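You operate a simulated robot arm through the tools that you are given. There is no shell and no other tool.

You run a simulated robot arm. Do the job below in one go: nothing can be reset, and whatever is moved stays where it is left.

Task
Pull the rack rod right out, wipe it clean, then centre it and pin it.
Fine: draw the white rack pin first; centred, the orange band just meets the tube's mouth; the orange pad goes back where it lay. What is to be rubbed or washed off counts as gone when no trace of it is left.

It is judged by the outcome, as a careful person would: the job done as asked, and still so three seconds after it is handed in. It fails if anything else is knocked over, pushed out of place, dropped, spilled or broken.

Robot
A 6-joint arm with a two-finger gripper, fixed in place. Base frame: the origin is at the foot of the arm, x ahead of it, y to its left, z up. Units: mm, degrees, N and s.
With the tool pointing down near the work surface it reaches from about 240 to 960 mm from the base axis. Its first joint turns from -166.0 to 166.0 degrees. Payload 3.43 kg.
Tool frame: the origin (TCP) lies between the finger pads and is the grasp point; the fingertips stand 20 mm ahead of it; z points along the fingers, y is the line along which they close. Largest opening 190 mm; the body of the gripper starts 248 mm behind the TCP.
Orientation is told as [roll, pitch, yaw] about the base's x, y, z axes, in that order, counted from this pose: with the fingers straight down and closing along the base's y, the tool's x points along the base's -x, its y along +y and its z along -z.

Tools
- The arm moves only by the tool send_rows. Its argument "motion" is a list of rows, each a list of 7 numbers: the gripper command, from -1 (fully open) to 1 (shut), values between in proportion, then the shift along the tool's x, y, z in mm, then the turn, a rotation vector about the tool's x, y, z in degrees. In form: [[gripper, x, y, z, wx, wy, wz], ...]. A call has 1 to 20 rows; each row shifts and turns the commanded pose from where the row before left it, along the tool's axes as they then stand. Rows are played at 5 a second. More than 50 mm and 8.6 degrees between two rows, or a gripper value outside its range, and nothing of the call is played. Where a pose cannot be reached the arm comes as near as it can. A force on the tool above 70 N (or 10 N above the force at the start of the call, whichever is more), or a blocked arm, ends the call early, and 0.2 s more pass. The fingers move at their own pace (about 153 mm/s each) and stop on an object; they squeeze with about 30 N. The grip force told is the motor's: it shows also when the fingers shut on nothing. Time passes only in rows, and 0.2 s behind the last, so rows that do not move let the fingers close. It gives the time, the measured TCP pose, the force on the tool (base axes), the opening and the grip force at its end, in the units of the frame above (readings bear some noise), with the torque about the TCP (base axes, N m) and any sound that the robot's microphone picked up.
- Cameras (640 x 400 px; columns grow to the right, rows downward): "scene" is fixed at [219.3, -651.7, 1574.9]; the picture's right is [0.88, -0.47, 0.00], its down [-0.24, -0.46, -0.85] and it looks along [0.40, 0.75, -0.52] (base axes); focal length 369 px, centre (320, 200). "wrist" rides on the gripper at [70, -9, -288] in the tool frame; the picture's right is [0.12, 0.99, 0.00], its down [-0.96, 0.12, -0.25] and it looks along [-0.25, 0.03, 0.97] (tool axes); focal length 261 px, centre (320, 200). There is no depth. A picture from a camera that has moved, and an enlarged one, comes with that camera's place and axes in the base frame and with its lens.
- capture(camera): a new picture of that camera. No time passes.
- slide_trunk(by): slides the trunk up (or, below 0, down) by that many mm; the arm rides with it, the base frame stays. It gives what a move gives, with no picture.
- inspect(camera, box): a new picture of the part [left, top, right, bottom] of that camera's present view, enlarged. No time passes.
- job_done(): hands the job in; it is judged then, once.

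Nothing tells you positions but the pictures and the camera data. Unless the task says otherwise, let go and move clear before handing in.

The tools are called after ">>>" by a JSON object that holds its "method" and its "body". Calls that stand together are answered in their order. send_rows: Moves the arm, as the interface text tells. Its arguments: {"type":"object","properties":{"motion":{"type":"array","items":{"type":"array","items":{"type":"number"}}}},"required":["motion"]} The other tools are called the same way: slide_trunk (by) slides the trunk up or down; capture (camera) takes a picture; inspect (camera, box) takes an enlarged picture of a part of a camera's view; job_done () hands the job in.

At the start:

```text
time_s: 0.0
tcp_pos: [689.4, -240.0, 1297.6]
tcp_rot: [0.0, 0.0, -0.1]
force: [0.1, -0.1, -0.2]
wrist_torque: [-0.04, 0.03, -0.01]
gripper_width: 189.8
finger_force: 0.0
trunk travel left (down, up): [-75.0, 365.0]
```

scene: 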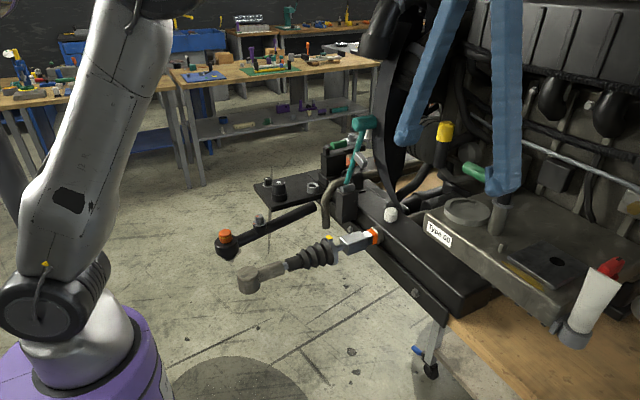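
wrist: 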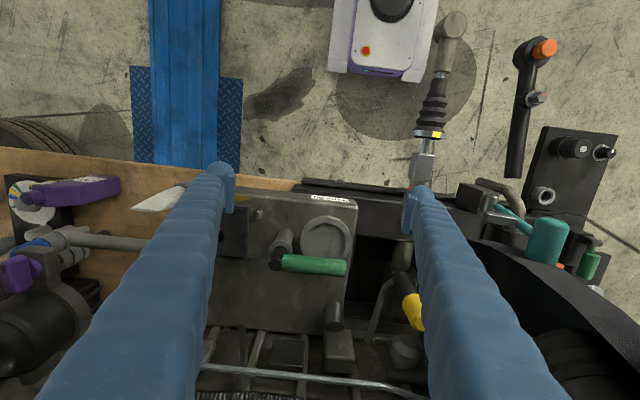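

The scene shows a rack with a rod (tie-rod end, boot, yellow band) coming out of a tube, a white knob on top that may be the rack pin, and tools nearby. I'll enlarge the views before moving anything.

>>> {"method": "inspect", "body": {"camera": "scene", "box": [200, 160, 460, 320]}}

>>> {"method": "inspect", "body": {"camera": "scene", "box": [400, 100, 640, 360]}}

>>> {"method": "inspect", "body": {"camera": "wrist", "box": [360, 0, 640, 240]}}

>>> {"method": "inspect", "body": {"camera": "wrist", "box": [0, 140, 360, 400]}}

```text
2.46 times, centred on (330, 240) of scene
camera zoom: at [219.3, -651.7, 1574.9], right [0.88, -0.47, 0.0], down [-0.24, -0.46, -0.85], along [0.4, 0.75, -0.52], focal length 908 px, centre (295, 102)
```

zoom: 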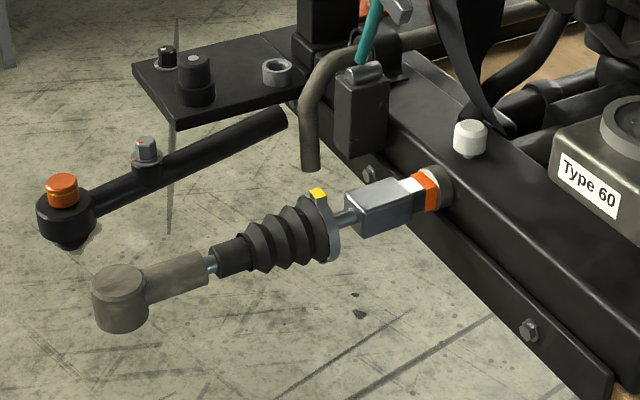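

```text
1.54 times, centred on (520, 230) of scene
camera zoom: at [219.3, -651.7, 1574.9], right [0.88, -0.47, 0.0], down [-0.24, -0.46, -0.85], along [0.4, 0.75, -0.52], focal length 568 px, centre (12, 154)
```

zoom: 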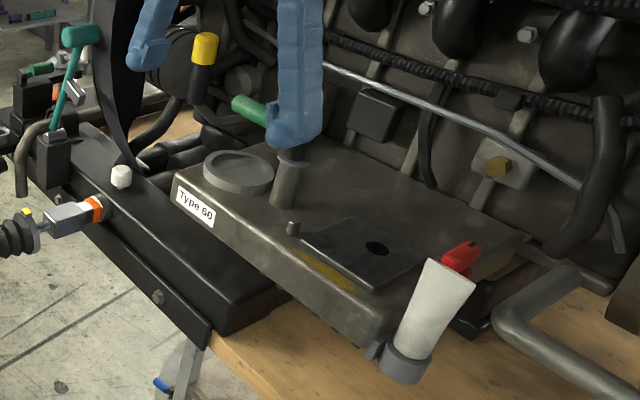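

```text
1.67 times, centred on (500, 120) of wrist
camera zoom: at [619.1, -247.5, 1583.9], right [-0.12, 0.99, 0.0], down [0.96, 0.11, 0.25], along [0.25, 0.03, -0.97], focal length 434 px, centre (20, 333)
```

zoom: 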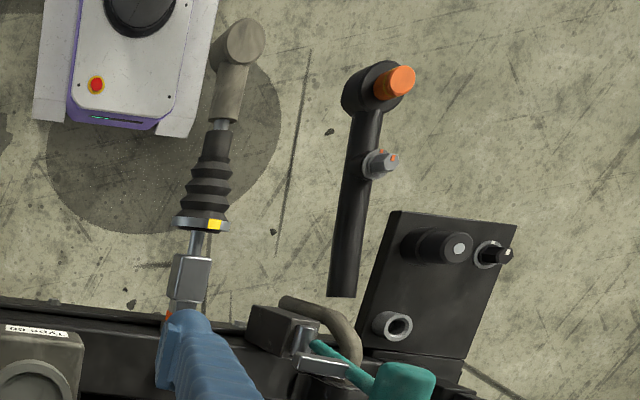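

```text
1.54 times, centred on (180, 270) of wrist
camera zoom: at [619.1, -247.5, 1583.9], right [-0.12, 0.99, 0.0], down [0.96, 0.11, 0.25], along [0.25, 0.03, -0.97], focal length 401 px, centre (535, 92)
```

zoom: 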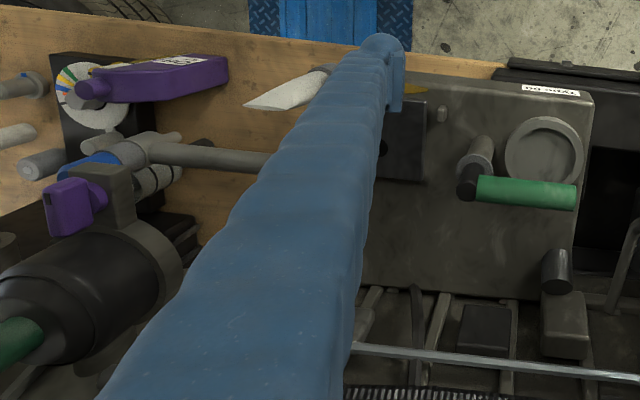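

The rack rod lies along base x at about y=-10, z=972, from x≈373 to the tube mouth near x≈730. I still have to find the orange pad and see the pin more closely.

>>> {"method": "inspect", "body": {"camera": "scene", "box": [310, 90, 440, 190]}}

>>> {"method": "inspect", "body": {"camera": "wrist", "box": [460, 160, 640, 320]}}

>>> {"method": "inspect", "body": {"camera": "scene", "box": [320, 190, 420, 260]}}

>>> {"method": "inspect", "body": {"camera": "wrist", "box": [200, 160, 460, 400]}}

>>> {"method": "inspect", "body": {"camera": "scene", "box": [460, 150, 640, 350]}}

```text
4.00 times, centred on (375, 140) of scene
camera zoom: at [219.3, -651.7, 1574.9], right [0.88, -0.47, 0.0], down [-0.24, -0.46, -0.85], along [0.4, 0.75, -0.52], focal length 1476 px, centre (100, 440)
```

zoom: 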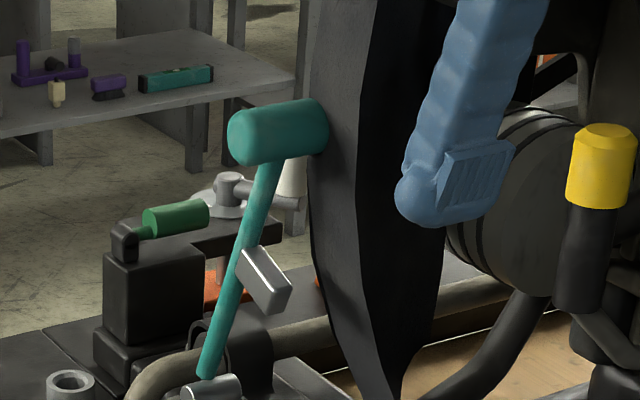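

```text
2.50 times, centred on (550, 240) of wrist
camera zoom: at [619.1, -247.5, 1583.9], right [-0.12, 0.99, 0.0], down [0.96, 0.11, 0.25], along [0.25, 0.03, -0.97], focal length 652 px, centre (-255, 100)
```

zoom: 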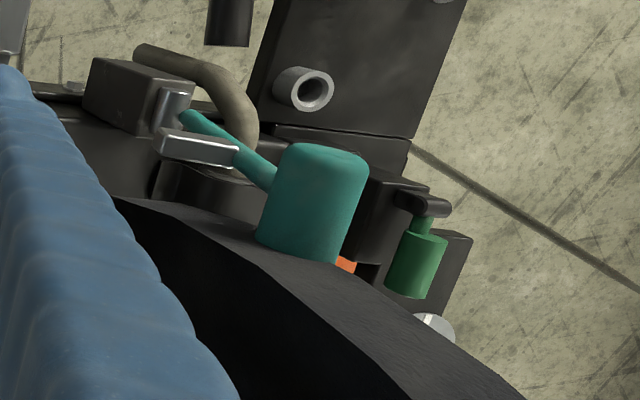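

```text
5.71 times, centred on (370, 225) of scene
camera zoom: at [219.3, -651.7, 1574.9], right [0.88, -0.47, 0.0], down [-0.24, -0.46, -0.85], along [0.4, 0.75, -0.52], focal length 2109 px, centre (34, 57)
```

zoom: 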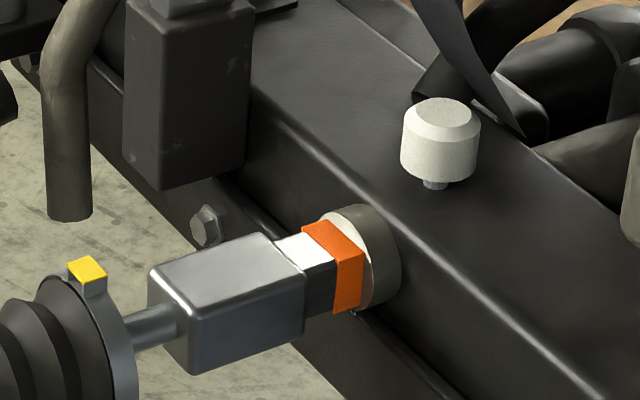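

```text
1.67 times, centred on (330, 280) of wrist
camera zoom: at [619.1, -247.5, 1583.9], right [-0.12, 0.99, 0.0], down [0.96, 0.11, 0.25], along [0.25, 0.03, -0.97], focal length 434 px, centre (303, 67)
```

zoom: 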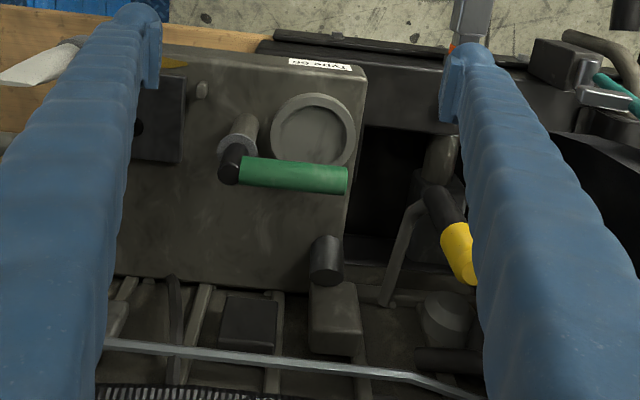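

```text
2.00 times, centred on (550, 250) of scene
camera zoom: at [219.3, -651.7, 1574.9], right [0.88, -0.47, 0.0], down [-0.24, -0.46, -0.85], along [0.4, 0.75, -0.52], focal length 738 px, centre (-140, 100)
```

zoom: 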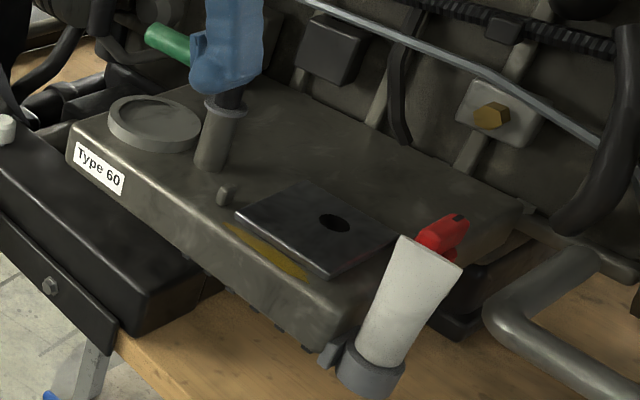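

The orange pad seems to sit behind the teal mallet, at roughly (857, 340, 1019). I'll back the arm off in x and then move to +y at the current height so I can see that corner.

>>> {"method": "send_rows", "body": {"motion": [[-1, 45, 0, 0, 0, 0, 0], [-1, 45, 0, 0, 0, 0, 0], [-1, 10, 40, 0, 0, 0, 0], [-1, 0, 45, 0, 0, 0, 0], [-1, 0, 45, 0, 0, 0, 0], [-1, 0, 45, 0, 0, 0, 0], [-1, 0, 45, 0, 0, 0, 0], [-1, 0, 45, 0, 0, 0, 0], [-1, 0, 45, 0, 0, 0, 0], [-1, 0, 45, 0, 0, 0, 0], [-1, 0, 45, 0, 0, 0, 0]]}}

>>> {"method": "capture", "body": {"camera": "wrist"}}

>>> {"method": "capture", "body": {"camera": "scene"}}

```text
time_s: 2.4
tcp_pos: [590.5, 162.2, 1298.8]
tcp_rot: [-0.1, 0.0, -0.1]
force: [-0.1, -0.3, 0.0]
wrist_torque: [0.01, 0.0, -0.02]
gripper_width: 190.2
finger_force: 0.0
trunk travel left (down, up): [-75.0, 365.0]
```

```text
taken
camera wrist: at [519.8, 153.5, 1585.3], right [-0.12, 0.99, 0.0], down [0.96, 0.11, 0.25], along [0.25, 0.03, -0.97], focal length 261 px, centre (320, 200)
```

wrist: 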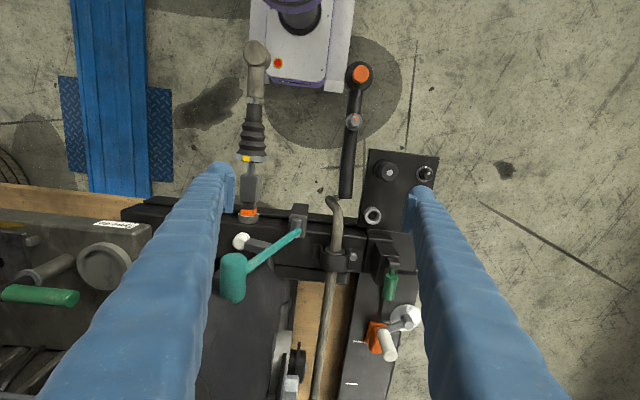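

```text
taken
```

scene: 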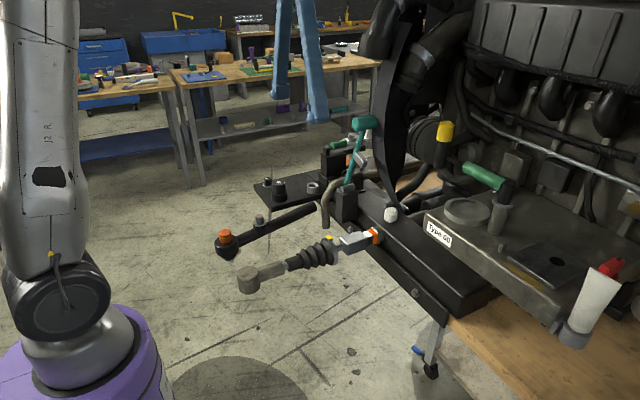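

>>> {"method": "inspect", "body": {"camera": "wrist", "box": [320, 220, 450, 400]}}

>>> {"method": "inspect", "body": {"camera": "wrist", "box": [200, 130, 360, 310]}}

>>> {"method": "inspect", "body": {"camera": "scene", "box": [310, 110, 400, 190]}}

```text
2.22 times, centred on (385, 310) of wrist
camera zoom: at [519.8, 153.5, 1585.3], right [-0.12, 0.99, 0.0], down [0.96, 0.11, 0.25], along [0.25, 0.03, -0.97], focal length 579 px, centre (176, -44)
```

zoom: 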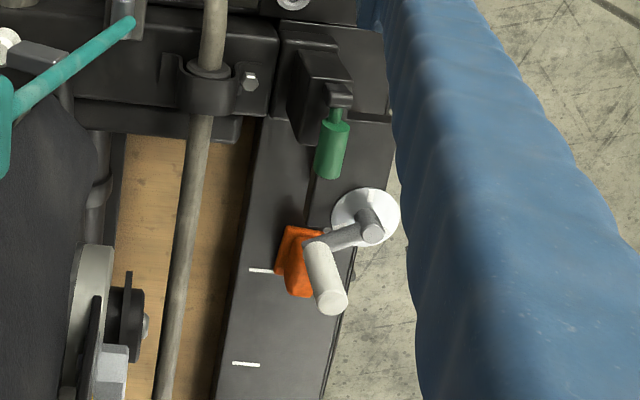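

```text
2.22 times, centred on (280, 220) of wrist
camera zoom: at [519.8, 153.5, 1585.3], right [-0.12, 0.99, 0.0], down [0.96, 0.11, 0.25], along [0.25, 0.03, -0.97], focal length 579 px, centre (409, 156)
```

zoom: 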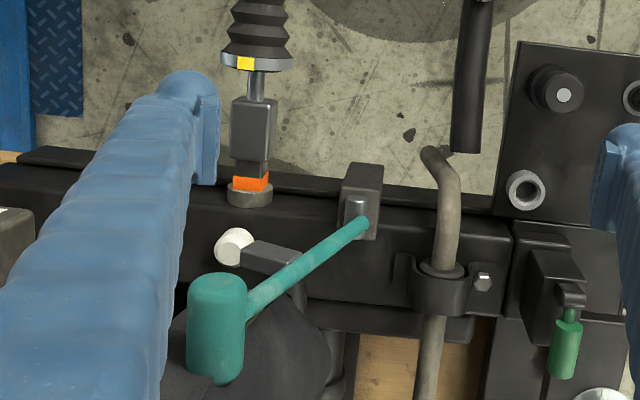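

```text
5.00 times, centred on (355, 150) of scene
camera zoom: at [219.3, -651.7, 1574.9], right [0.88, -0.47, 0.0], down [-0.24, -0.46, -0.85], along [0.4, 0.75, -0.52], focal length 1845 px, centre (145, 450)
```

zoom: 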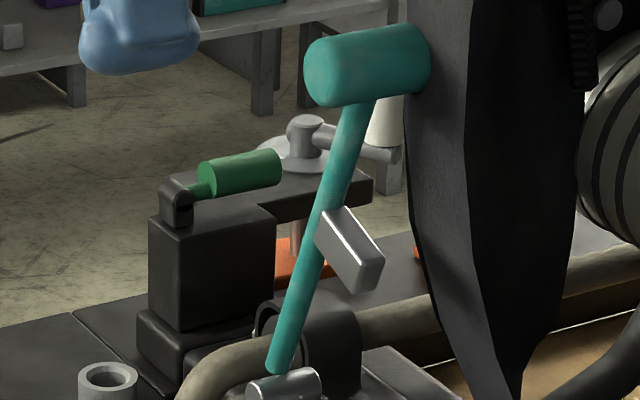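

The orange pad is under or beside a crank with a cream knob, and the mallet head overhangs the pin from about (720, 57, 1265). I'll zoom in tightly on the important spots from this viewpoint.

>>> {"method": "inspect", "body": {"camera": "wrist", "box": [350, 290, 430, 370]}}

>>> {"method": "inspect", "body": {"camera": "wrist", "box": [225, 150, 305, 260]}}

>>> {"method": "inspect", "body": {"camera": "scene", "box": [350, 215, 400, 250]}}

>>> {"method": "inspect", "body": {"camera": "scene", "box": [335, 125, 385, 175]}}

```text
5.00 times, centred on (390, 330) of wrist
camera zoom: at [519.8, 153.5, 1585.3], right [-0.12, 0.99, 0.0], down [0.96, 0.11, 0.25], along [0.25, 0.03, -0.97], focal length 1303 px, centre (-30, -450)
```

zoom: 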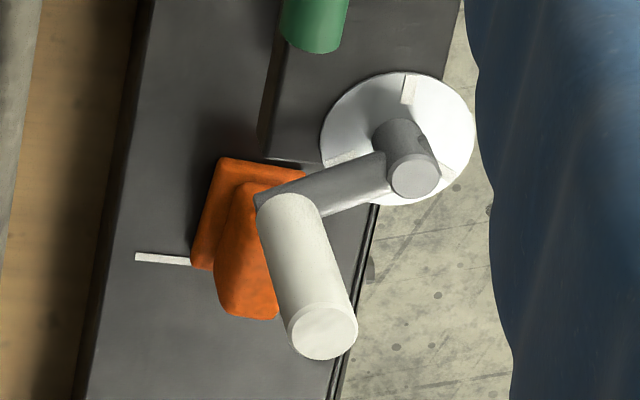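

```text
3.64 times, centred on (265, 205) of wrist
camera zoom: at [519.8, 153.5, 1585.3], right [-0.12, 0.99, 0.0], down [0.96, 0.11, 0.25], along [0.25, 0.03, -0.97], focal length 948 px, centre (520, 182)
```

zoom: 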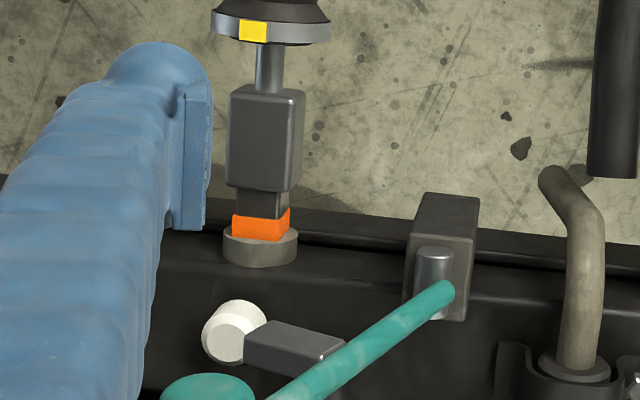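

```text
11.43 times, centred on (375, 232) of scene
camera zoom: at [219.3, -651.7, 1574.9], right [0.88, -0.47, 0.0], down [-0.24, -0.46, -0.85], along [0.4, 0.75, -0.52], focal length 4217 px, centre (-309, -171)
```

zoom: 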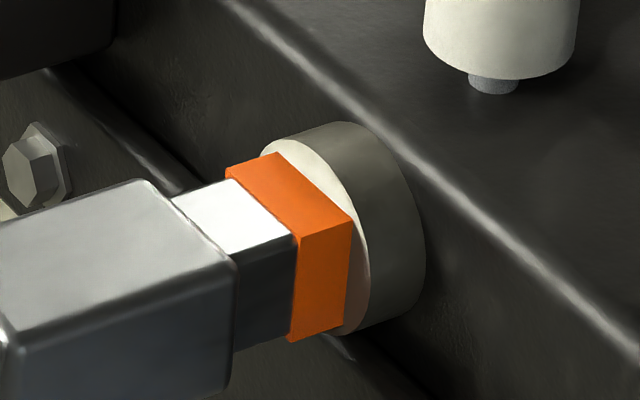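

```text
8.00 times, centred on (360, 150) of scene
camera zoom: at [219.3, -651.7, 1574.9], right [0.88, -0.47, 0.0], down [-0.24, -0.46, -0.85], along [0.4, 0.75, -0.52], focal length 2952 px, centre (0, 600)
```

zoom: 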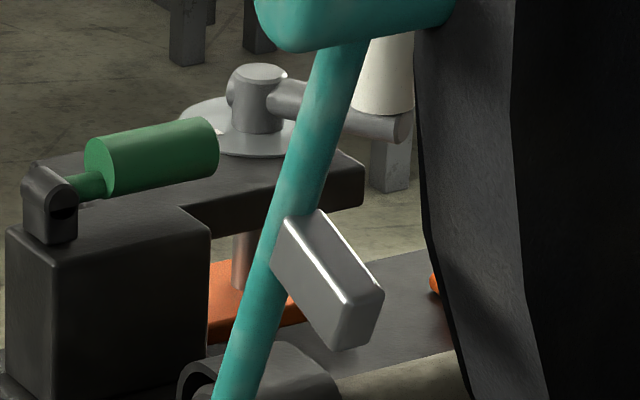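

Two orange items show up: one under the screw press arm, and a pad with an upright grip near the crank. I'll move to +y and forward at this height to look almost straight down on that corner.

>>> {"method": "send_rows", "body": {"motion": [[-1, 0, 45, -10, 0, 0, 0], [-1, 0, 45, -10, 0, 0, 0], [-1, 0, 45, -10, 0, 0, 0], [-1, 0, 45, -10, 0, 0, 0], [-1, 0, 45, -10, 0, 0, 0], [-1, 0, 15, 0, 0, 0, 0], [-1, -40, 0, 0, 0, 0, 0], [-1, -40, 0, 0, 0, 0, 0], [-1, -40, 0, 0, 0, 0, 0], [-1, -40, 0, 0, 0, 0, 0]]}}

>>> {"method": "capture", "body": {"camera": "wrist"}}

```text
time_s: 4.6
tcp_pos: [709.1, 383.8, 1309.4]
tcp_rot: [0.2, -0.2, -0.1]
force: [0.7, 0.2, -0.4]
wrist_torque: [-0.06, 0.08, -0.03]
gripper_width: 190.0
finger_force: 0.0
out of reach, approached as far as the arm can: row 8, 9, 10
trunk travel left (down, up): [-75.0, 365.0]
```

```text
taken
camera wrist: at [637.0, 374.5, 1595.1], right [-0.12, 0.99, 0.0], down [0.96, 0.11, 0.25], along [0.25, 0.03, -0.97], focal length 261 px, centre (320, 200)
```

wrist: 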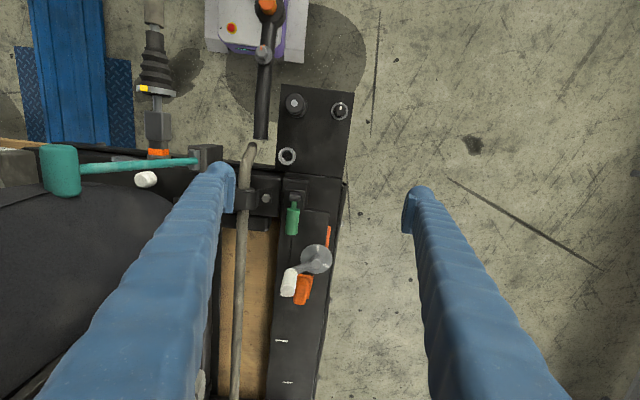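

>>> {"method": "inspect", "body": {"camera": "wrist", "box": [260, 180, 350, 320]}}

>>> {"method": "inspect", "body": {"camera": "wrist", "box": [270, 210, 340, 310]}}

>>> {"method": "inspect", "body": {"camera": "wrist", "box": [120, 60, 240, 220]}}

```text
2.86 times, centred on (305, 250) of wrist
camera zoom: at [637.0, 374.5, 1595.1], right [-0.12, 0.99, 0.0], down [0.96, 0.11, 0.25], along [0.25, 0.03, -0.97], focal length 745 px, centre (363, 57)
```

zoom: 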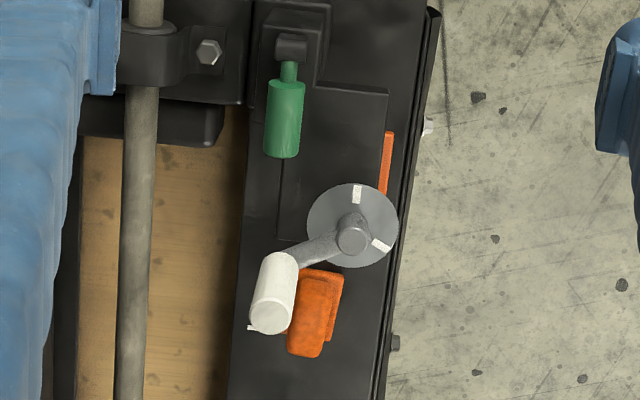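

```text
4.00 times, centred on (305, 260) of wrist
camera zoom: at [637.0, 374.5, 1595.1], right [-0.12, 0.99, 0.0], down [0.96, 0.11, 0.25], along [0.25, 0.03, -0.97], focal length 1043 px, centre (380, -40)
```

zoom: 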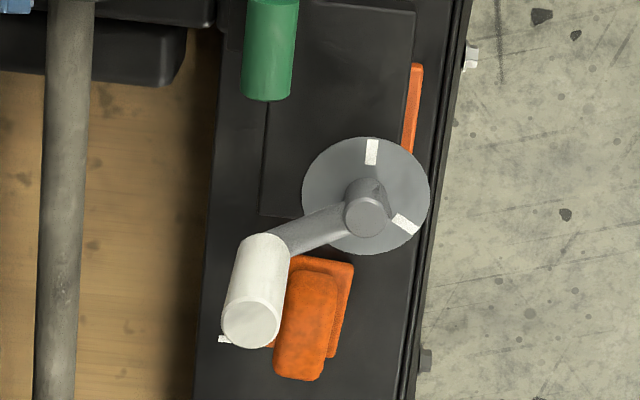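

```text
2.50 times, centred on (180, 140) of wrist
camera zoom: at [637.0, 374.5, 1595.1], right [-0.12, 0.99, 0.0], down [0.96, 0.11, 0.25], along [0.25, 0.03, -0.97], focal length 652 px, centre (670, 350)
```

zoom: 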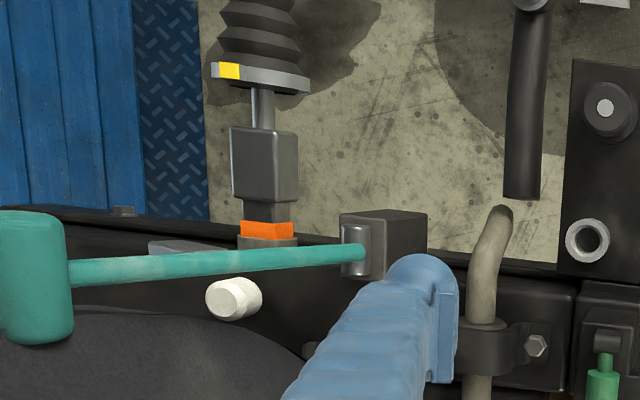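

One orange pad with a grip sits at about (1046, 373, 965), beyond the crank knob, and something else orange is under the press arm. Before choosing, I'll check the rest of the bench for other orange pads, starting with the scene camera.

>>> {"method": "inspect", "body": {"camera": "scene", "box": [400, 120, 520, 200]}}

>>> {"method": "inspect", "body": {"camera": "scene", "box": [500, 180, 640, 360]}}

>>> {"method": "inspect", "body": {"camera": "scene", "box": [200, 170, 330, 300]}}

>>> {"method": "inspect", "body": {"camera": "scene", "box": [380, 200, 480, 400]}}

```text
5.00 times, centred on (460, 160) of scene
camera zoom: at [219.3, -651.7, 1574.9], right [0.88, -0.47, 0.0], down [-0.24, -0.46, -0.85], along [0.4, 0.75, -0.52], focal length 1845 px, centre (-380, 400)
```

zoom: 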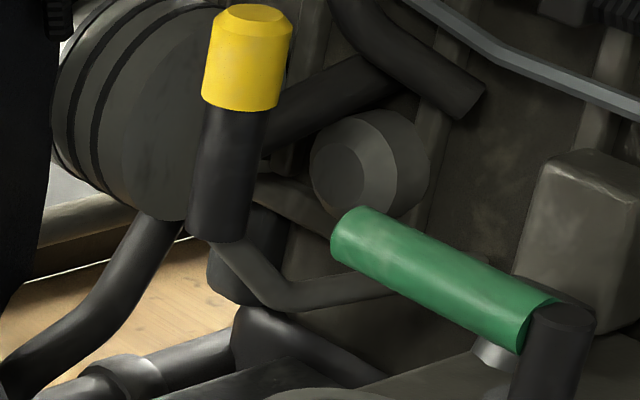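

```text
2.22 times, centred on (570, 270) of scene
camera zoom: at [219.3, -651.7, 1574.9], right [0.88, -0.47, 0.0], down [-0.24, -0.46, -0.85], along [0.4, 0.75, -0.52], focal length 820 px, centre (-236, 44)
```

zoom: 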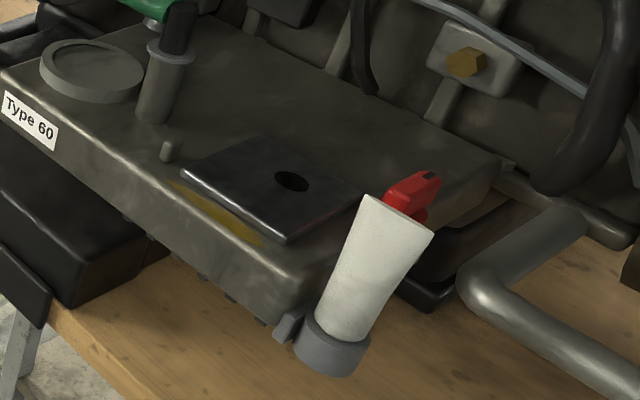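

```text
3.08 times, centred on (265, 235) of scene
camera zoom: at [219.3, -651.7, 1574.9], right [0.88, -0.47, 0.0], down [-0.24, -0.46, -0.85], along [0.4, 0.75, -0.52], focal length 1136 px, centre (489, 92)
```

zoom: 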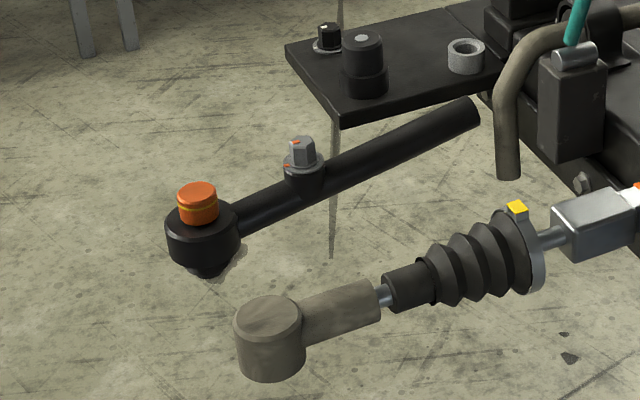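

```text
2.00 times, centred on (430, 300) of scene
camera zoom: at [219.3, -651.7, 1574.9], right [0.88, -0.47, 0.0], down [-0.24, -0.46, -0.85], along [0.4, 0.75, -0.52], focal length 738 px, centre (100, 0)
```

zoom: 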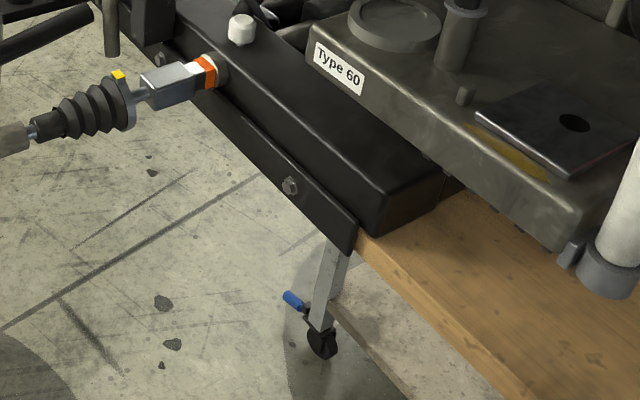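

No other orange pad is visible, so the gripped pad at about (1046, 373) looks like the one. I'll back out and come round to the rod/pin side for close views of the pin and tube mouth.

>>> {"method": "send_rows", "body": {"motion": [[-1, 45, 0, 0, 0, 0, 0], [-1, 45, 0, 0, 0, 0, 0], [-1, 45, 0, 0, 0, 0, 0], [-1, 20, -30, 0, 0, 0, 0], [-1, 0, -48, 0, 0, 0, 0], [-1, 0, -48, 0, 0, 0, 0], [-1, 0, -48, 0, 0, 0, 0], [-1, 0, -48, 0, 0, 0, 0], [-1, 0, -48, 0, 0, 0, 0], [-1, 0, -48, 0, 0, 0, 0], [-1, 0, -48, 0, 0, 0, 0], [-1, 0, -48, 0, 0, 0, 0], [-1, 0, -48, 0, 0, 0, 0], [-1, 0, -48, 0, 0, 0, 0], [-1, 0, -20, 20, 0, 0, 0], [-1, 0, 0, 40, 0, 0, 0]]}}

>>> {"method": "capture", "body": {"camera": "wrist"}}

```text
time_s: 8.0
tcp_pos: [553.7, -147.7, 1250.2]
tcp_rot: [0.0, -0.1, -0.1]
force: [-0.4, -0.4, 0.2]
wrist_torque: [0.05, 0.0, -0.04]
gripper_width: 189.9
finger_force: 0.1
trunk travel left (down, up): [-75.0, 365.0]
```

```text
taken
camera wrist: at [483.0, -155.4, 1537.0], right [-0.12, 0.99, 0.0], down [0.96, 0.11, 0.25], along [0.25, 0.03, -0.97], focal length 261 px, centre (320, 200)
```

wrist: 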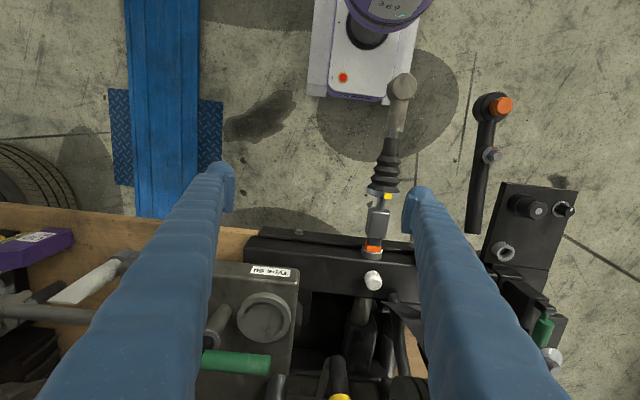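

>>> {"method": "inspect", "body": {"camera": "wrist", "box": [345, 170, 435, 310]}}

>>> {"method": "inspect", "body": {"camera": "wrist", "box": [350, 220, 420, 300]}}

>>> {"method": "inspect", "body": {"camera": "wrist", "box": [355, 60, 425, 200]}}

>>> {"method": "inspect", "body": {"camera": "wrist", "box": [200, 240, 440, 400]}}

```text
2.86 times, centred on (390, 240) of wrist
camera zoom: at [483.0, -155.4, 1537.0], right [-0.12, 0.99, 0.0], down [0.96, 0.11, 0.25], along [0.25, 0.03, -0.97], focal length 745 px, centre (120, 86)
```

zoom: 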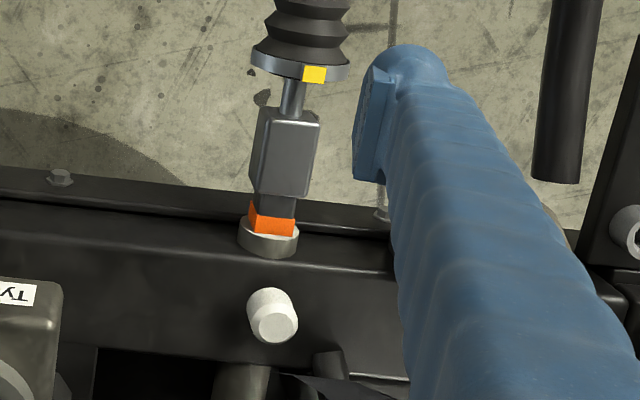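

```text
5.00 times, centred on (385, 260) of wrist
camera zoom: at [483.0, -155.4, 1537.0], right [-0.12, 0.99, 0.0], down [0.96, 0.11, 0.25], along [0.25, 0.03, -0.97], focal length 1303 px, centre (-5, -100)
```

zoom: 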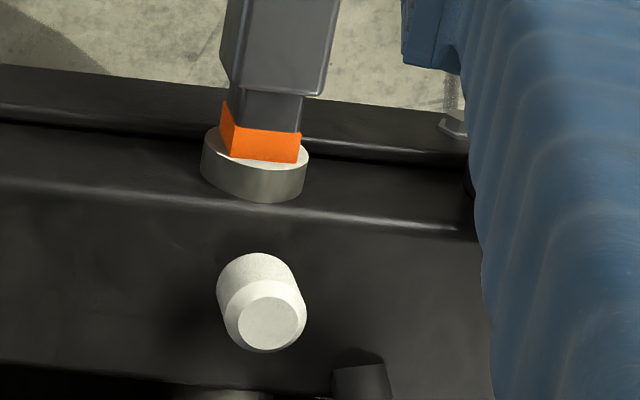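

```text
2.86 times, centred on (390, 130) of wrist
camera zoom: at [483.0, -155.4, 1537.0], right [-0.12, 0.99, 0.0], down [0.96, 0.11, 0.25], along [0.25, 0.03, -0.97], focal length 745 px, centre (120, 400)
```

zoom: 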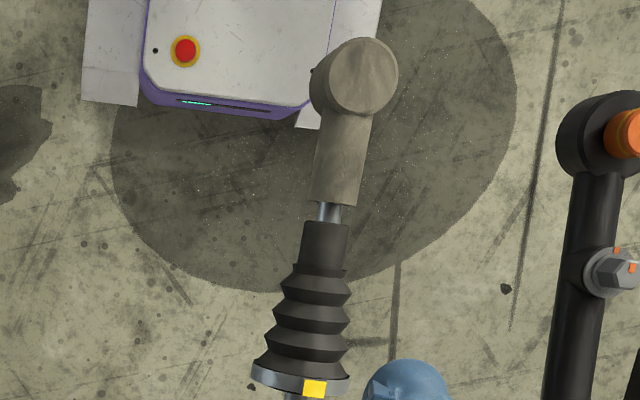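

```text
2.50 times, centred on (320, 320) of wrist
camera zoom: at [483.0, -155.4, 1537.0], right [-0.12, 0.99, 0.0], down [0.96, 0.11, 0.25], along [0.25, 0.03, -0.97], focal length 652 px, centre (320, -100)
```

zoom: 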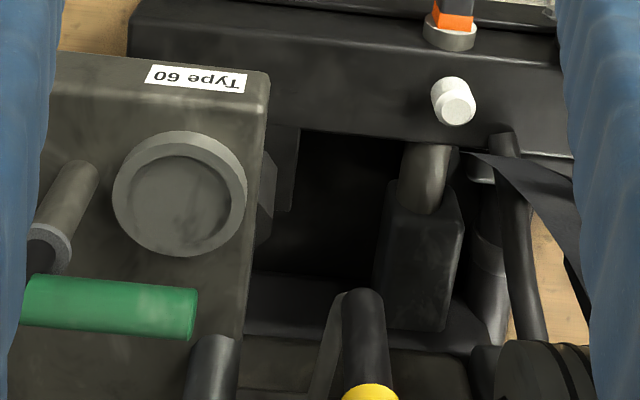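

The pin's knob is about 36 mm across with its top at (790, 1, 1027), and the rod's square block is at x 640–702, y≈0, z≈957. I need to know how far the black fender blade and the teal lever intrude above the pin, so I'll look at those next.

>>> {"method": "inspect", "body": {"camera": "scene", "box": [330, 0, 490, 230]}}

>>> {"method": "send_rows", "body": {"motion": [[-0.5, 0, 45, -30, 0, 0, 0], [-0.5, 0, 45, -30, 0, 0, 0], [-0.5, 0, 45, -30, 0, 0, 0], [-0.5, 0, 15, -30, 0, 0, 0]]}}

>>> {"method": "capture", "body": {"camera": "wrist"}}

```text
1.74 times, centred on (410, 115) of scene
camera zoom: at [219.3, -651.7, 1574.9], right [0.88, -0.47, 0.0], down [-0.24, -0.46, -0.85], along [0.4, 0.75, -0.52], focal length 642 px, centre (164, 348)
```

zoom: 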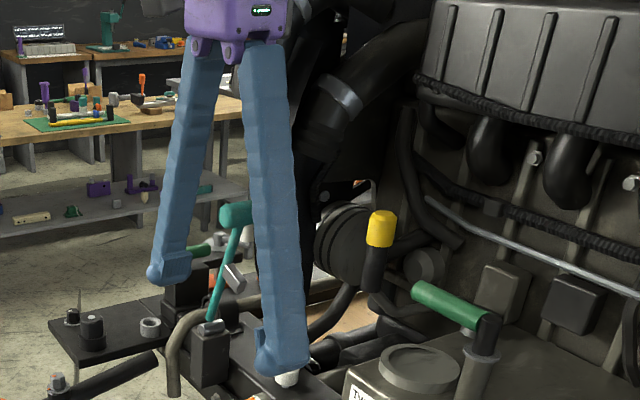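

```text
refused: row 1 steps farther than a row can; nothing moved
```

```text
taken
camera wrist: at [483.0, -155.4, 1537.0], right [-0.12, 0.99, 0.0], down [0.96, 0.11, 0.25], along [0.25, 0.03, -0.97], focal length 261 px, centre (320, 200)
```

wrist: 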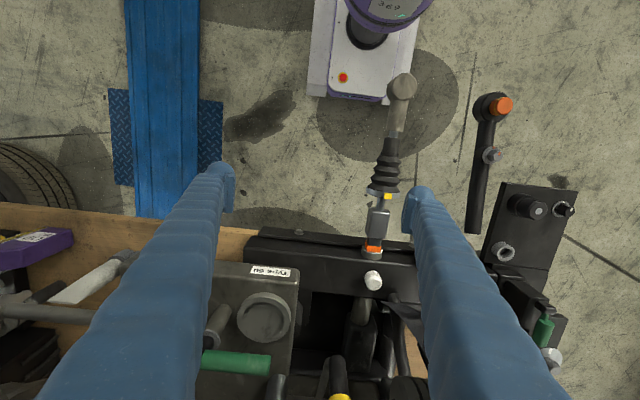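

That call was refused because the combined step was too long, so nothing moved. I'll use smaller steps to raise the camera and centre it over the rod line.

>>> {"method": "send_rows", "body": {"motion": [[-0.5, 0, 30, -30, 0, 0, 0], [-0.5, 0, 30, -30, 0, 0, 0], [-0.5, 0, 30, -30, 0, 0, 0], [-0.5, 0, 30, -30, 0, 0, 0], [-0.5, 0, 30, 0, 0, 0, 0]]}}

>>> {"method": "capture", "body": {"camera": "wrist"}}

>>> {"method": "inspect", "body": {"camera": "wrist", "box": [240, 180, 400, 340]}}

>>> {"method": "inspect", "body": {"camera": "scene", "box": [330, 0, 490, 230]}}

```text
time_s: 9.2
tcp_pos: [555.1, 2.1, 1371.6]
tcp_rot: [0.1, 0.0, -0.2]
force: [-0.1, -0.6, 0.8]
wrist_torque: [0.01, -0.01, 0.02]
gripper_width: 142.6
finger_force: 0.0
trunk travel left (down, up): [-75.0, 365.0]
```

```text
taken
camera wrist: at [484.6, -6.7, 1657.6], right [-0.12, 0.99, 0.0], down [0.96, 0.11, 0.25], along [0.24, 0.03, -0.97], focal length 261 px, centre (320, 200)
```

wrist: 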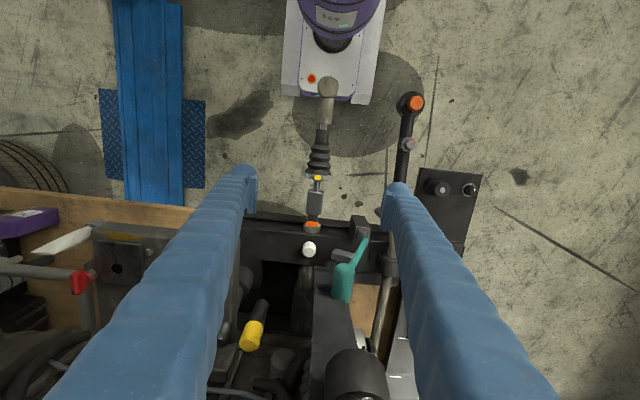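

```text
2.50 times, centred on (320, 260) of wrist
camera zoom: at [484.6, -6.7, 1657.6], right [-0.12, 0.99, 0.0], down [0.96, 0.11, 0.25], along [0.24, 0.03, -0.97], focal length 652 px, centre (320, 50)
```

zoom: 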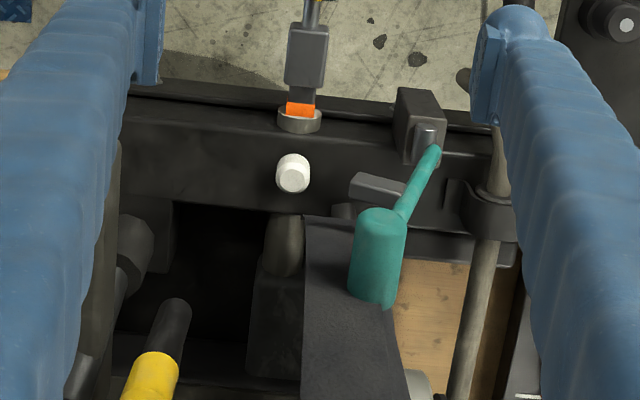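

```text
1.74 times, centred on (410, 115) of scene
camera zoom: at [219.3, -651.7, 1574.9], right [0.88, -0.47, 0.0], down [-0.24, -0.46, -0.85], along [0.4, 0.75, -0.52], focal length 642 px, centre (164, 348)
```

zoom: 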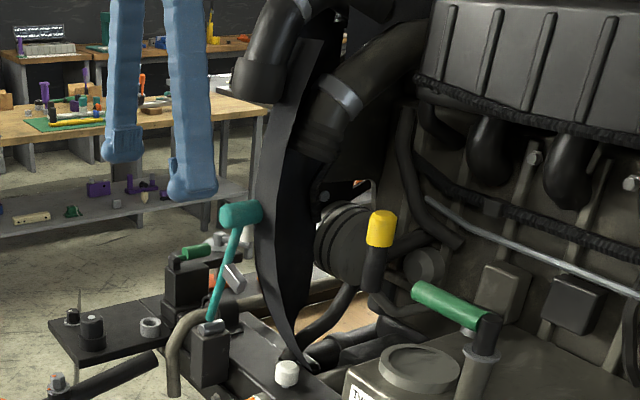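

The fender blade rises right behind the pin (y ≥ 15, x ≈ 785–835), so a vertical grasp would hit it. I'll lean the tool back 30° towards -x/-y with the fingers closing on the diagonal, and make that turn here in free space.

>>> {"method": "send_rows", "body": {"motion": [[0.263, 0, 0, 0, 0, 0, -7.5], [0.263, 0, 0, 0, 0, 0, -7.5], [0.263, 0, 0, 0, 0, 0, -7.5], [0.263, 0, 0, 0, 0, 0, -7.5], [0.263, 0, 0, 0, 0, 0, -7.5], [0.263, 0, 0, 0, 0, 0, -7.5], [0.263, 0, 0, 0, 0, -7.5, 0], [0.263, 0, 0, 0, 0, -7.5, 0], [0.263, 0, 0, 0, 0, -7.5, 0], [0.263, 0, 0, 0, 0, -7.5, 0]]}}

>>> {"method": "capture", "body": {"camera": "wrist"}}

>>> {"method": "capture", "body": {"camera": "scene"}}

```text
time_s: 11.4
tcp_pos: [553.2, 3.4, 1369.5]
tcp_rot: [0.0, -30.1, 45.0]
force: [-0.3, -0.1, 0.2]
wrist_torque: [-0.07, -0.03, -0.03]
gripper_width: 69.8
finger_force: 0.1
trunk travel left (down, up): [-75.0, 365.0]
```

```text
taken
camera wrist: at [413.1, -147.9, 1582.7], right [-0.77, 0.63, -0.06], down [0.42, 0.58, 0.7], along [0.47, 0.51, -0.71], focal length 261 px, centre (320, 200)
```

wrist: 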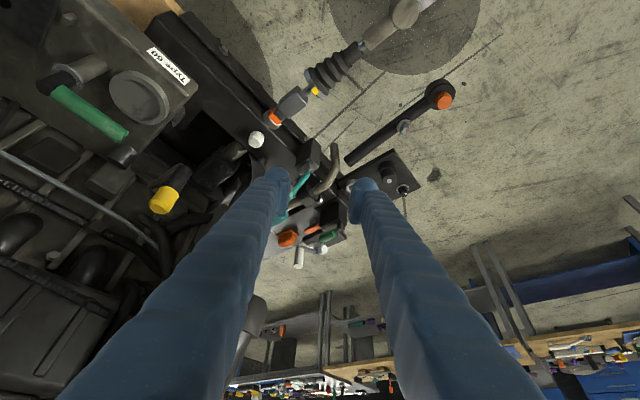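

```text
taken
```

scene: 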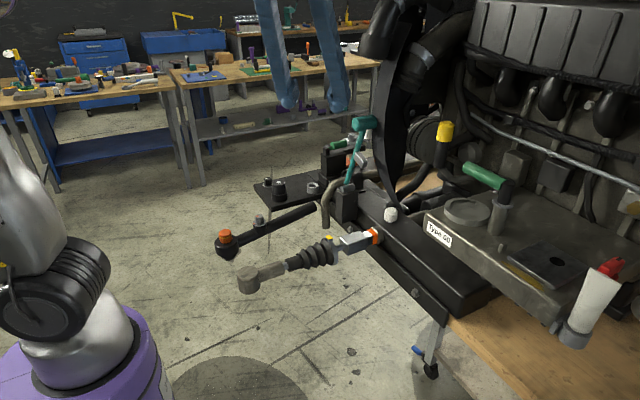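

>>> {"method": "inspect", "body": {"camera": "wrist", "box": [265, 200, 350, 275]}}

>>> {"method": "inspect", "body": {"camera": "wrist", "box": [230, 70, 340, 190]}}

```text
5.33 times, centred on (308, 238) of wrist
camera zoom: at [413.1, -147.9, 1582.7], right [-0.77, 0.63, -0.06], down [0.42, 0.58, 0.7], along [0.47, 0.51, -0.71], focal length 1390 px, centre (387, 0)
```

zoom: 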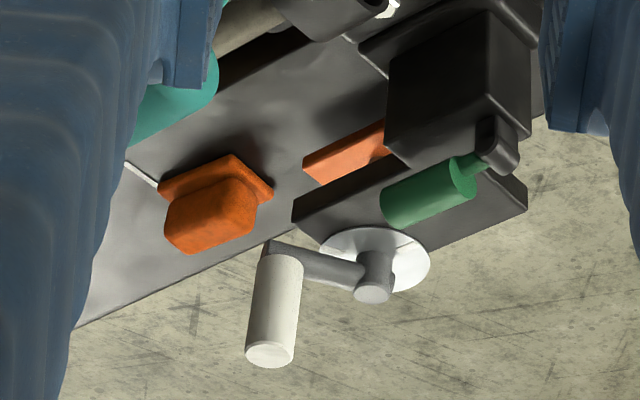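

```text
3.33 times, centred on (285, 130) of wrist
camera zoom: at [413.1, -147.9, 1582.7], right [-0.77, 0.63, -0.06], down [0.42, 0.58, 0.7], along [0.47, 0.51, -0.71], focal length 869 px, centre (437, 433)
```

zoom: 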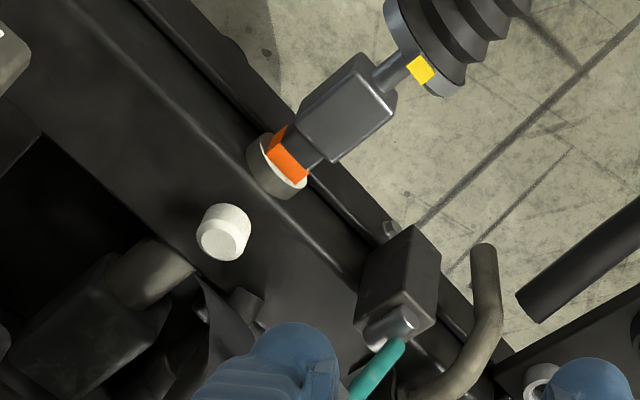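

From here I can see the orange pad properly: a base slab with a block grip, lying free beyond the crank. Now I'll bring the leaned gripper to a standoff from the pin, keeping on the -y side away from the lever.

>>> {"method": "send_rows", "body": {"motion": [[0.263, 20.2, -24.75, 25.85, 0, 0, 0], [0.263, 20.2, -24.75, 25.85, 0, 0, 0], [0.263, 20.2, -24.75, 25.85, 0, 0, 0], [0.263, 20.2, -24.75, 25.85, 0, 0, 0], [0.263, -8, -11.67, 34.47, 0, 0, 0], [0.263, -8, -11.67, 34.47, 0, 0, 0], [0.263, -8, -11.67, 34.47, 0, 0, 0], [0.263, -8, -11.67, 34.47, 0, 0, 0], [0.263, -8, -11.67, 34.47, 0, 0, 0]]}}

>>> {"method": "capture", "body": {"camera": "wrist"}}

>>> {"method": "capture", "body": {"camera": "scene"}}

```text
time_s: 13.4
tcp_pos: [737.5, -37.8, 1107.5]
tcp_rot: [-0.1, -30.1, 45.0]
force: [0.0, -0.4, -0.2]
wrist_torque: [0.02, 0.03, 0.03]
gripper_width: 69.8
finger_force: 0.1
trunk travel left (down, up): [-75.0, 365.0]
```

```text
taken
camera wrist: at [598.5, -188.2, 1321.2], right [-0.77, 0.63, -0.06], down [0.42, 0.58, 0.69], along [0.47, 0.51, -0.72], focal length 261 px, centre (320, 200)
```

wrist: 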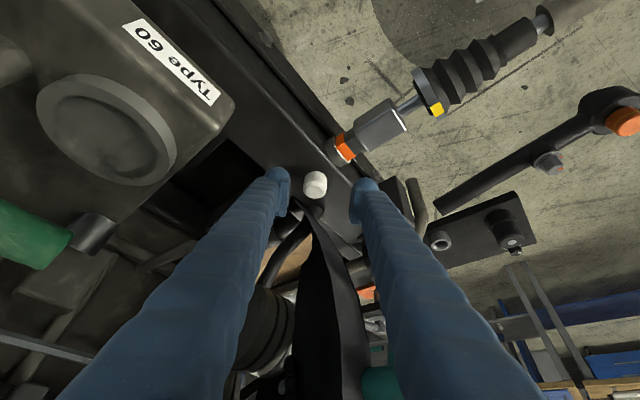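

```text
taken
```

scene: 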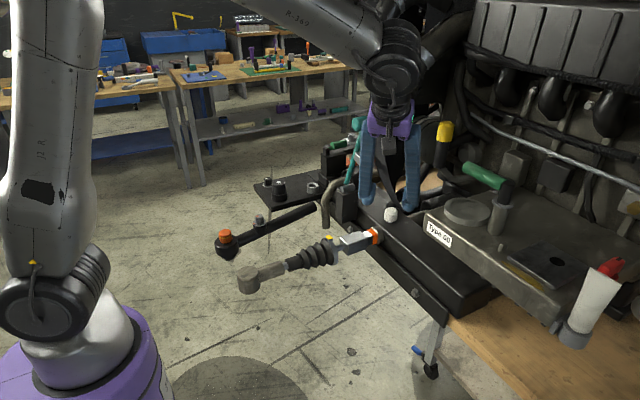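

>>> {"method": "inspect", "body": {"camera": "wrist", "box": [260, 120, 380, 240]}}

>>> {"method": "inspect", "body": {"camera": "scene", "box": [340, 110, 450, 250]}}

```text
3.33 times, centred on (320, 180) of wrist
camera zoom: at [598.5, -188.2, 1321.2], right [-0.77, 0.63, -0.06], down [0.42, 0.58, 0.69], along [0.47, 0.51, -0.72], focal length 869 px, centre (320, 267)
```

zoom: 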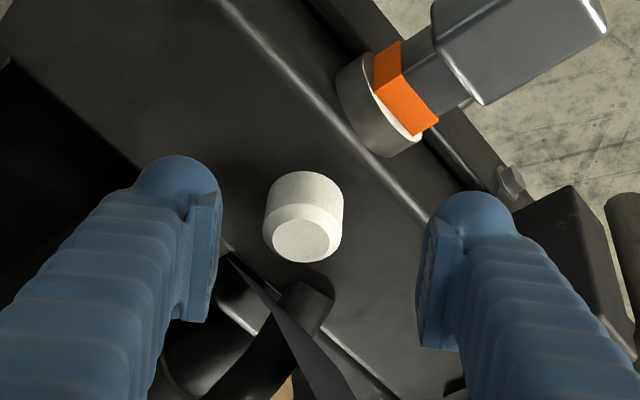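

```text
2.86 times, centred on (395, 180) of scene
camera zoom: at [219.3, -651.7, 1574.9], right [0.88, -0.47, 0.0], down [-0.24, -0.46, -0.85], along [0.4, 0.75, -0.52], focal length 1054 px, centre (106, 257)
```

zoom: 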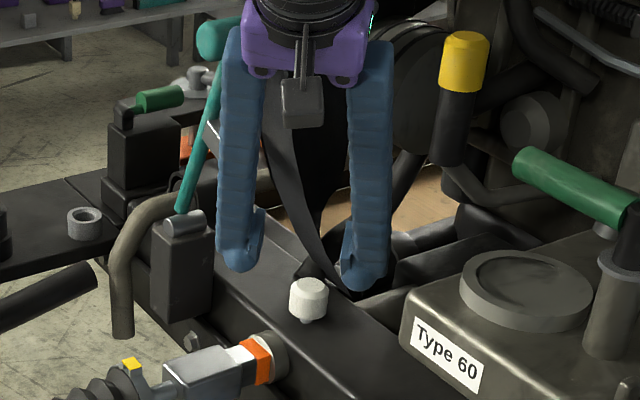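

The pin is nearly on the approach axis, about 8 mm off along the closing direction. I'll correct that and advance 70 mm, then check again before the last stretch.

>>> {"method": "send_rows", "body": {"motion": [[0.263, -5.2, -4.15, 20, 0, 0, 0], [0.263, -5.2, -4.15, 25, 0, 0, 0], [0.263, 0, 0, 25, 0, 0, 0]]}}

>>> {"method": "inspect", "body": {"camera": "wrist", "box": [260, 120, 380, 240]}}

>>> {"method": "inspect", "body": {"camera": "scene", "box": [340, 130, 440, 250]}}

```text
time_s: 14.2
tcp_pos: [773.0, -12.2, 1053.3]
tcp_rot: [0.0, -30.0, 44.9]
force: [-0.5, -0.4, 0.3]
wrist_torque: [-0.04, 0.0, 0.0]
gripper_width: 69.9
finger_force: 0.0
trunk travel left (down, up): [-75.0, 365.0]
```

```text
3.33 times, centred on (320, 180) of wrist
camera zoom: at [634.3, -162.8, 1265.8], right [-0.77, 0.63, -0.06], down [0.42, 0.58, 0.7], along [0.47, 0.51, -0.72], focal length 869 px, centre (320, 267)
```

zoom: 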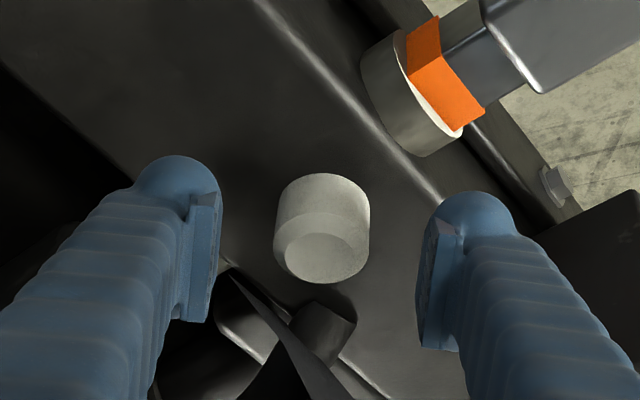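

```text
3.33 times, centred on (390, 190) of scene
camera zoom: at [219.3, -651.7, 1574.9], right [0.88, -0.47, 0.0], down [-0.24, -0.46, -0.85], along [0.4, 0.75, -0.52], focal length 1230 px, centre (87, 233)
```

zoom: 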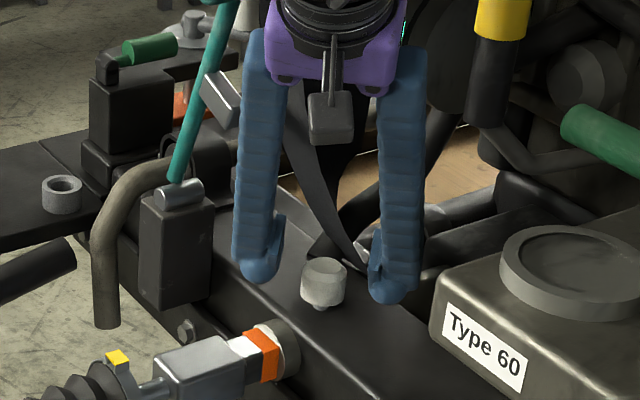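

The pin is centred between the pads now. I'll go the last 45 mm along the tool axis and check before closing.

>>> {"method": "send_rows", "body": {"motion": [[0.263, -0.3, 0, 15, 0, 0, 0], [0.263, -0.3, 0, 15, 0, 0, 0], [0.263, 0, 0, 15, 0, 0, 0]]}}

>>> {"method": "inspect", "body": {"camera": "wrist", "box": [260, 120, 380, 240]}}

>>> {"method": "inspect", "body": {"camera": "scene", "box": [360, 180, 430, 240]}}

```text
time_s: 15.0
tcp_pos: [792.0, 3.1, 1017.5]
tcp_rot: [-0.2, -30.0, 45.0]
force: [-11.8, -11.6, 25.7]
wrist_torque: [-0.02, 0.82, 0.36]
gripper_width: 70.0
finger_force: 0.1
trunk travel left (down, up): [-75.0, 365.0]
```

```text
3.33 times, centred on (320, 180) of wrist
camera zoom: at [650.2, -147.7, 1231.0], right [-0.77, 0.63, -0.06], down [0.42, 0.58, 0.7], along [0.48, 0.51, -0.71], focal length 869 px, centre (320, 267)
```

zoom: 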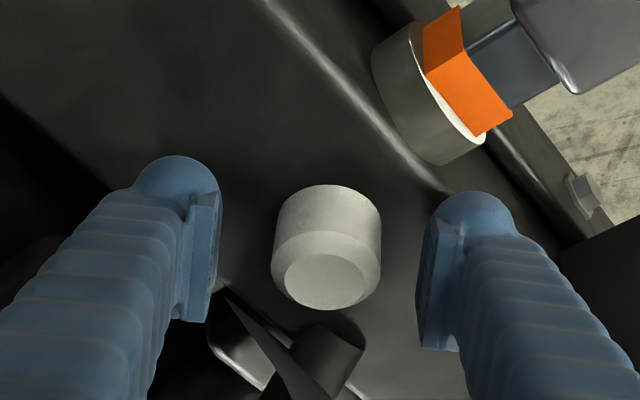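

```text
6.67 times, centred on (395, 210) of scene
camera zoom: at [219.3, -651.7, 1574.9], right [0.88, -0.47, 0.0], down [-0.24, -0.46, -0.85], along [0.4, 0.75, -0.52], focal length 2460 px, centre (-180, 133)
```

zoom: 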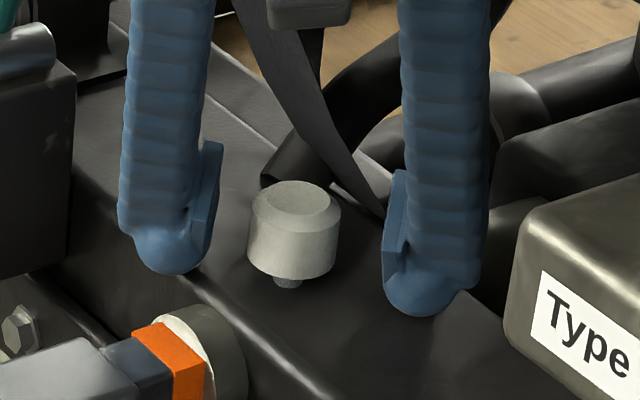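

The fingertips are resting lightly on the beam (about 30 N), so I'll lift about 6 mm to relieve that and then close on the knob.

>>> {"method": "send_rows", "body": {"motion": [[0.263, -3, 0, -5.2, 0, 0, 0], [0.263, 0, 0, 0, 0, 0, 0]]}}

>>> {"method": "send_rows", "body": {"motion": [[1, 0, 0, 0, 0, 0, 0], [1, 0, 0, 0, 0, 0, 0], [1, 0, 0, 0, 0, 0, 0]]}}

>>> {"method": "inspect", "body": {"camera": "wrist", "box": [260, 120, 380, 240]}}

```text
time_s: 15.6
tcp_pos: [792.0, 4.5, 1020.0]
tcp_rot: [0.1, -30.0, 44.8]
force: [0.4, 0.1, -0.6]
wrist_torque: [-0.03, -0.03, -0.02]
gripper_width: 70.0
finger_force: 0.0
trunk travel left (down, up): [-75.0, 365.0]
```

```text
time_s: 16.4
tcp_pos: [790.6, 4.1, 1021.3]
tcp_rot: [0.1, -29.9, 45.0]
force: [-4.3, 3.0, -2.3]
wrist_torque: [0.08, 0.05, -0.3]
gripper_width: 33.3
finger_force: 44.7
trunk travel left (down, up): [-75.0, 365.0]
```

```text
3.33 times, centred on (320, 180) of wrist
camera zoom: at [651.6, -145.4, 1234.2], right [-0.77, 0.63, -0.06], down [0.42, 0.58, 0.69], along [0.47, 0.51, -0.72], focal length 869 px, centre (320, 267)
```

zoom: 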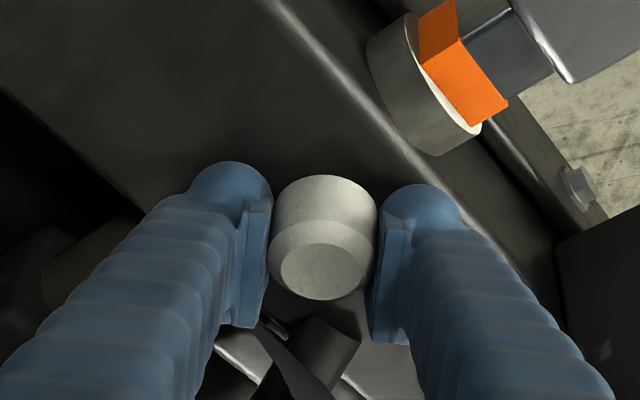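

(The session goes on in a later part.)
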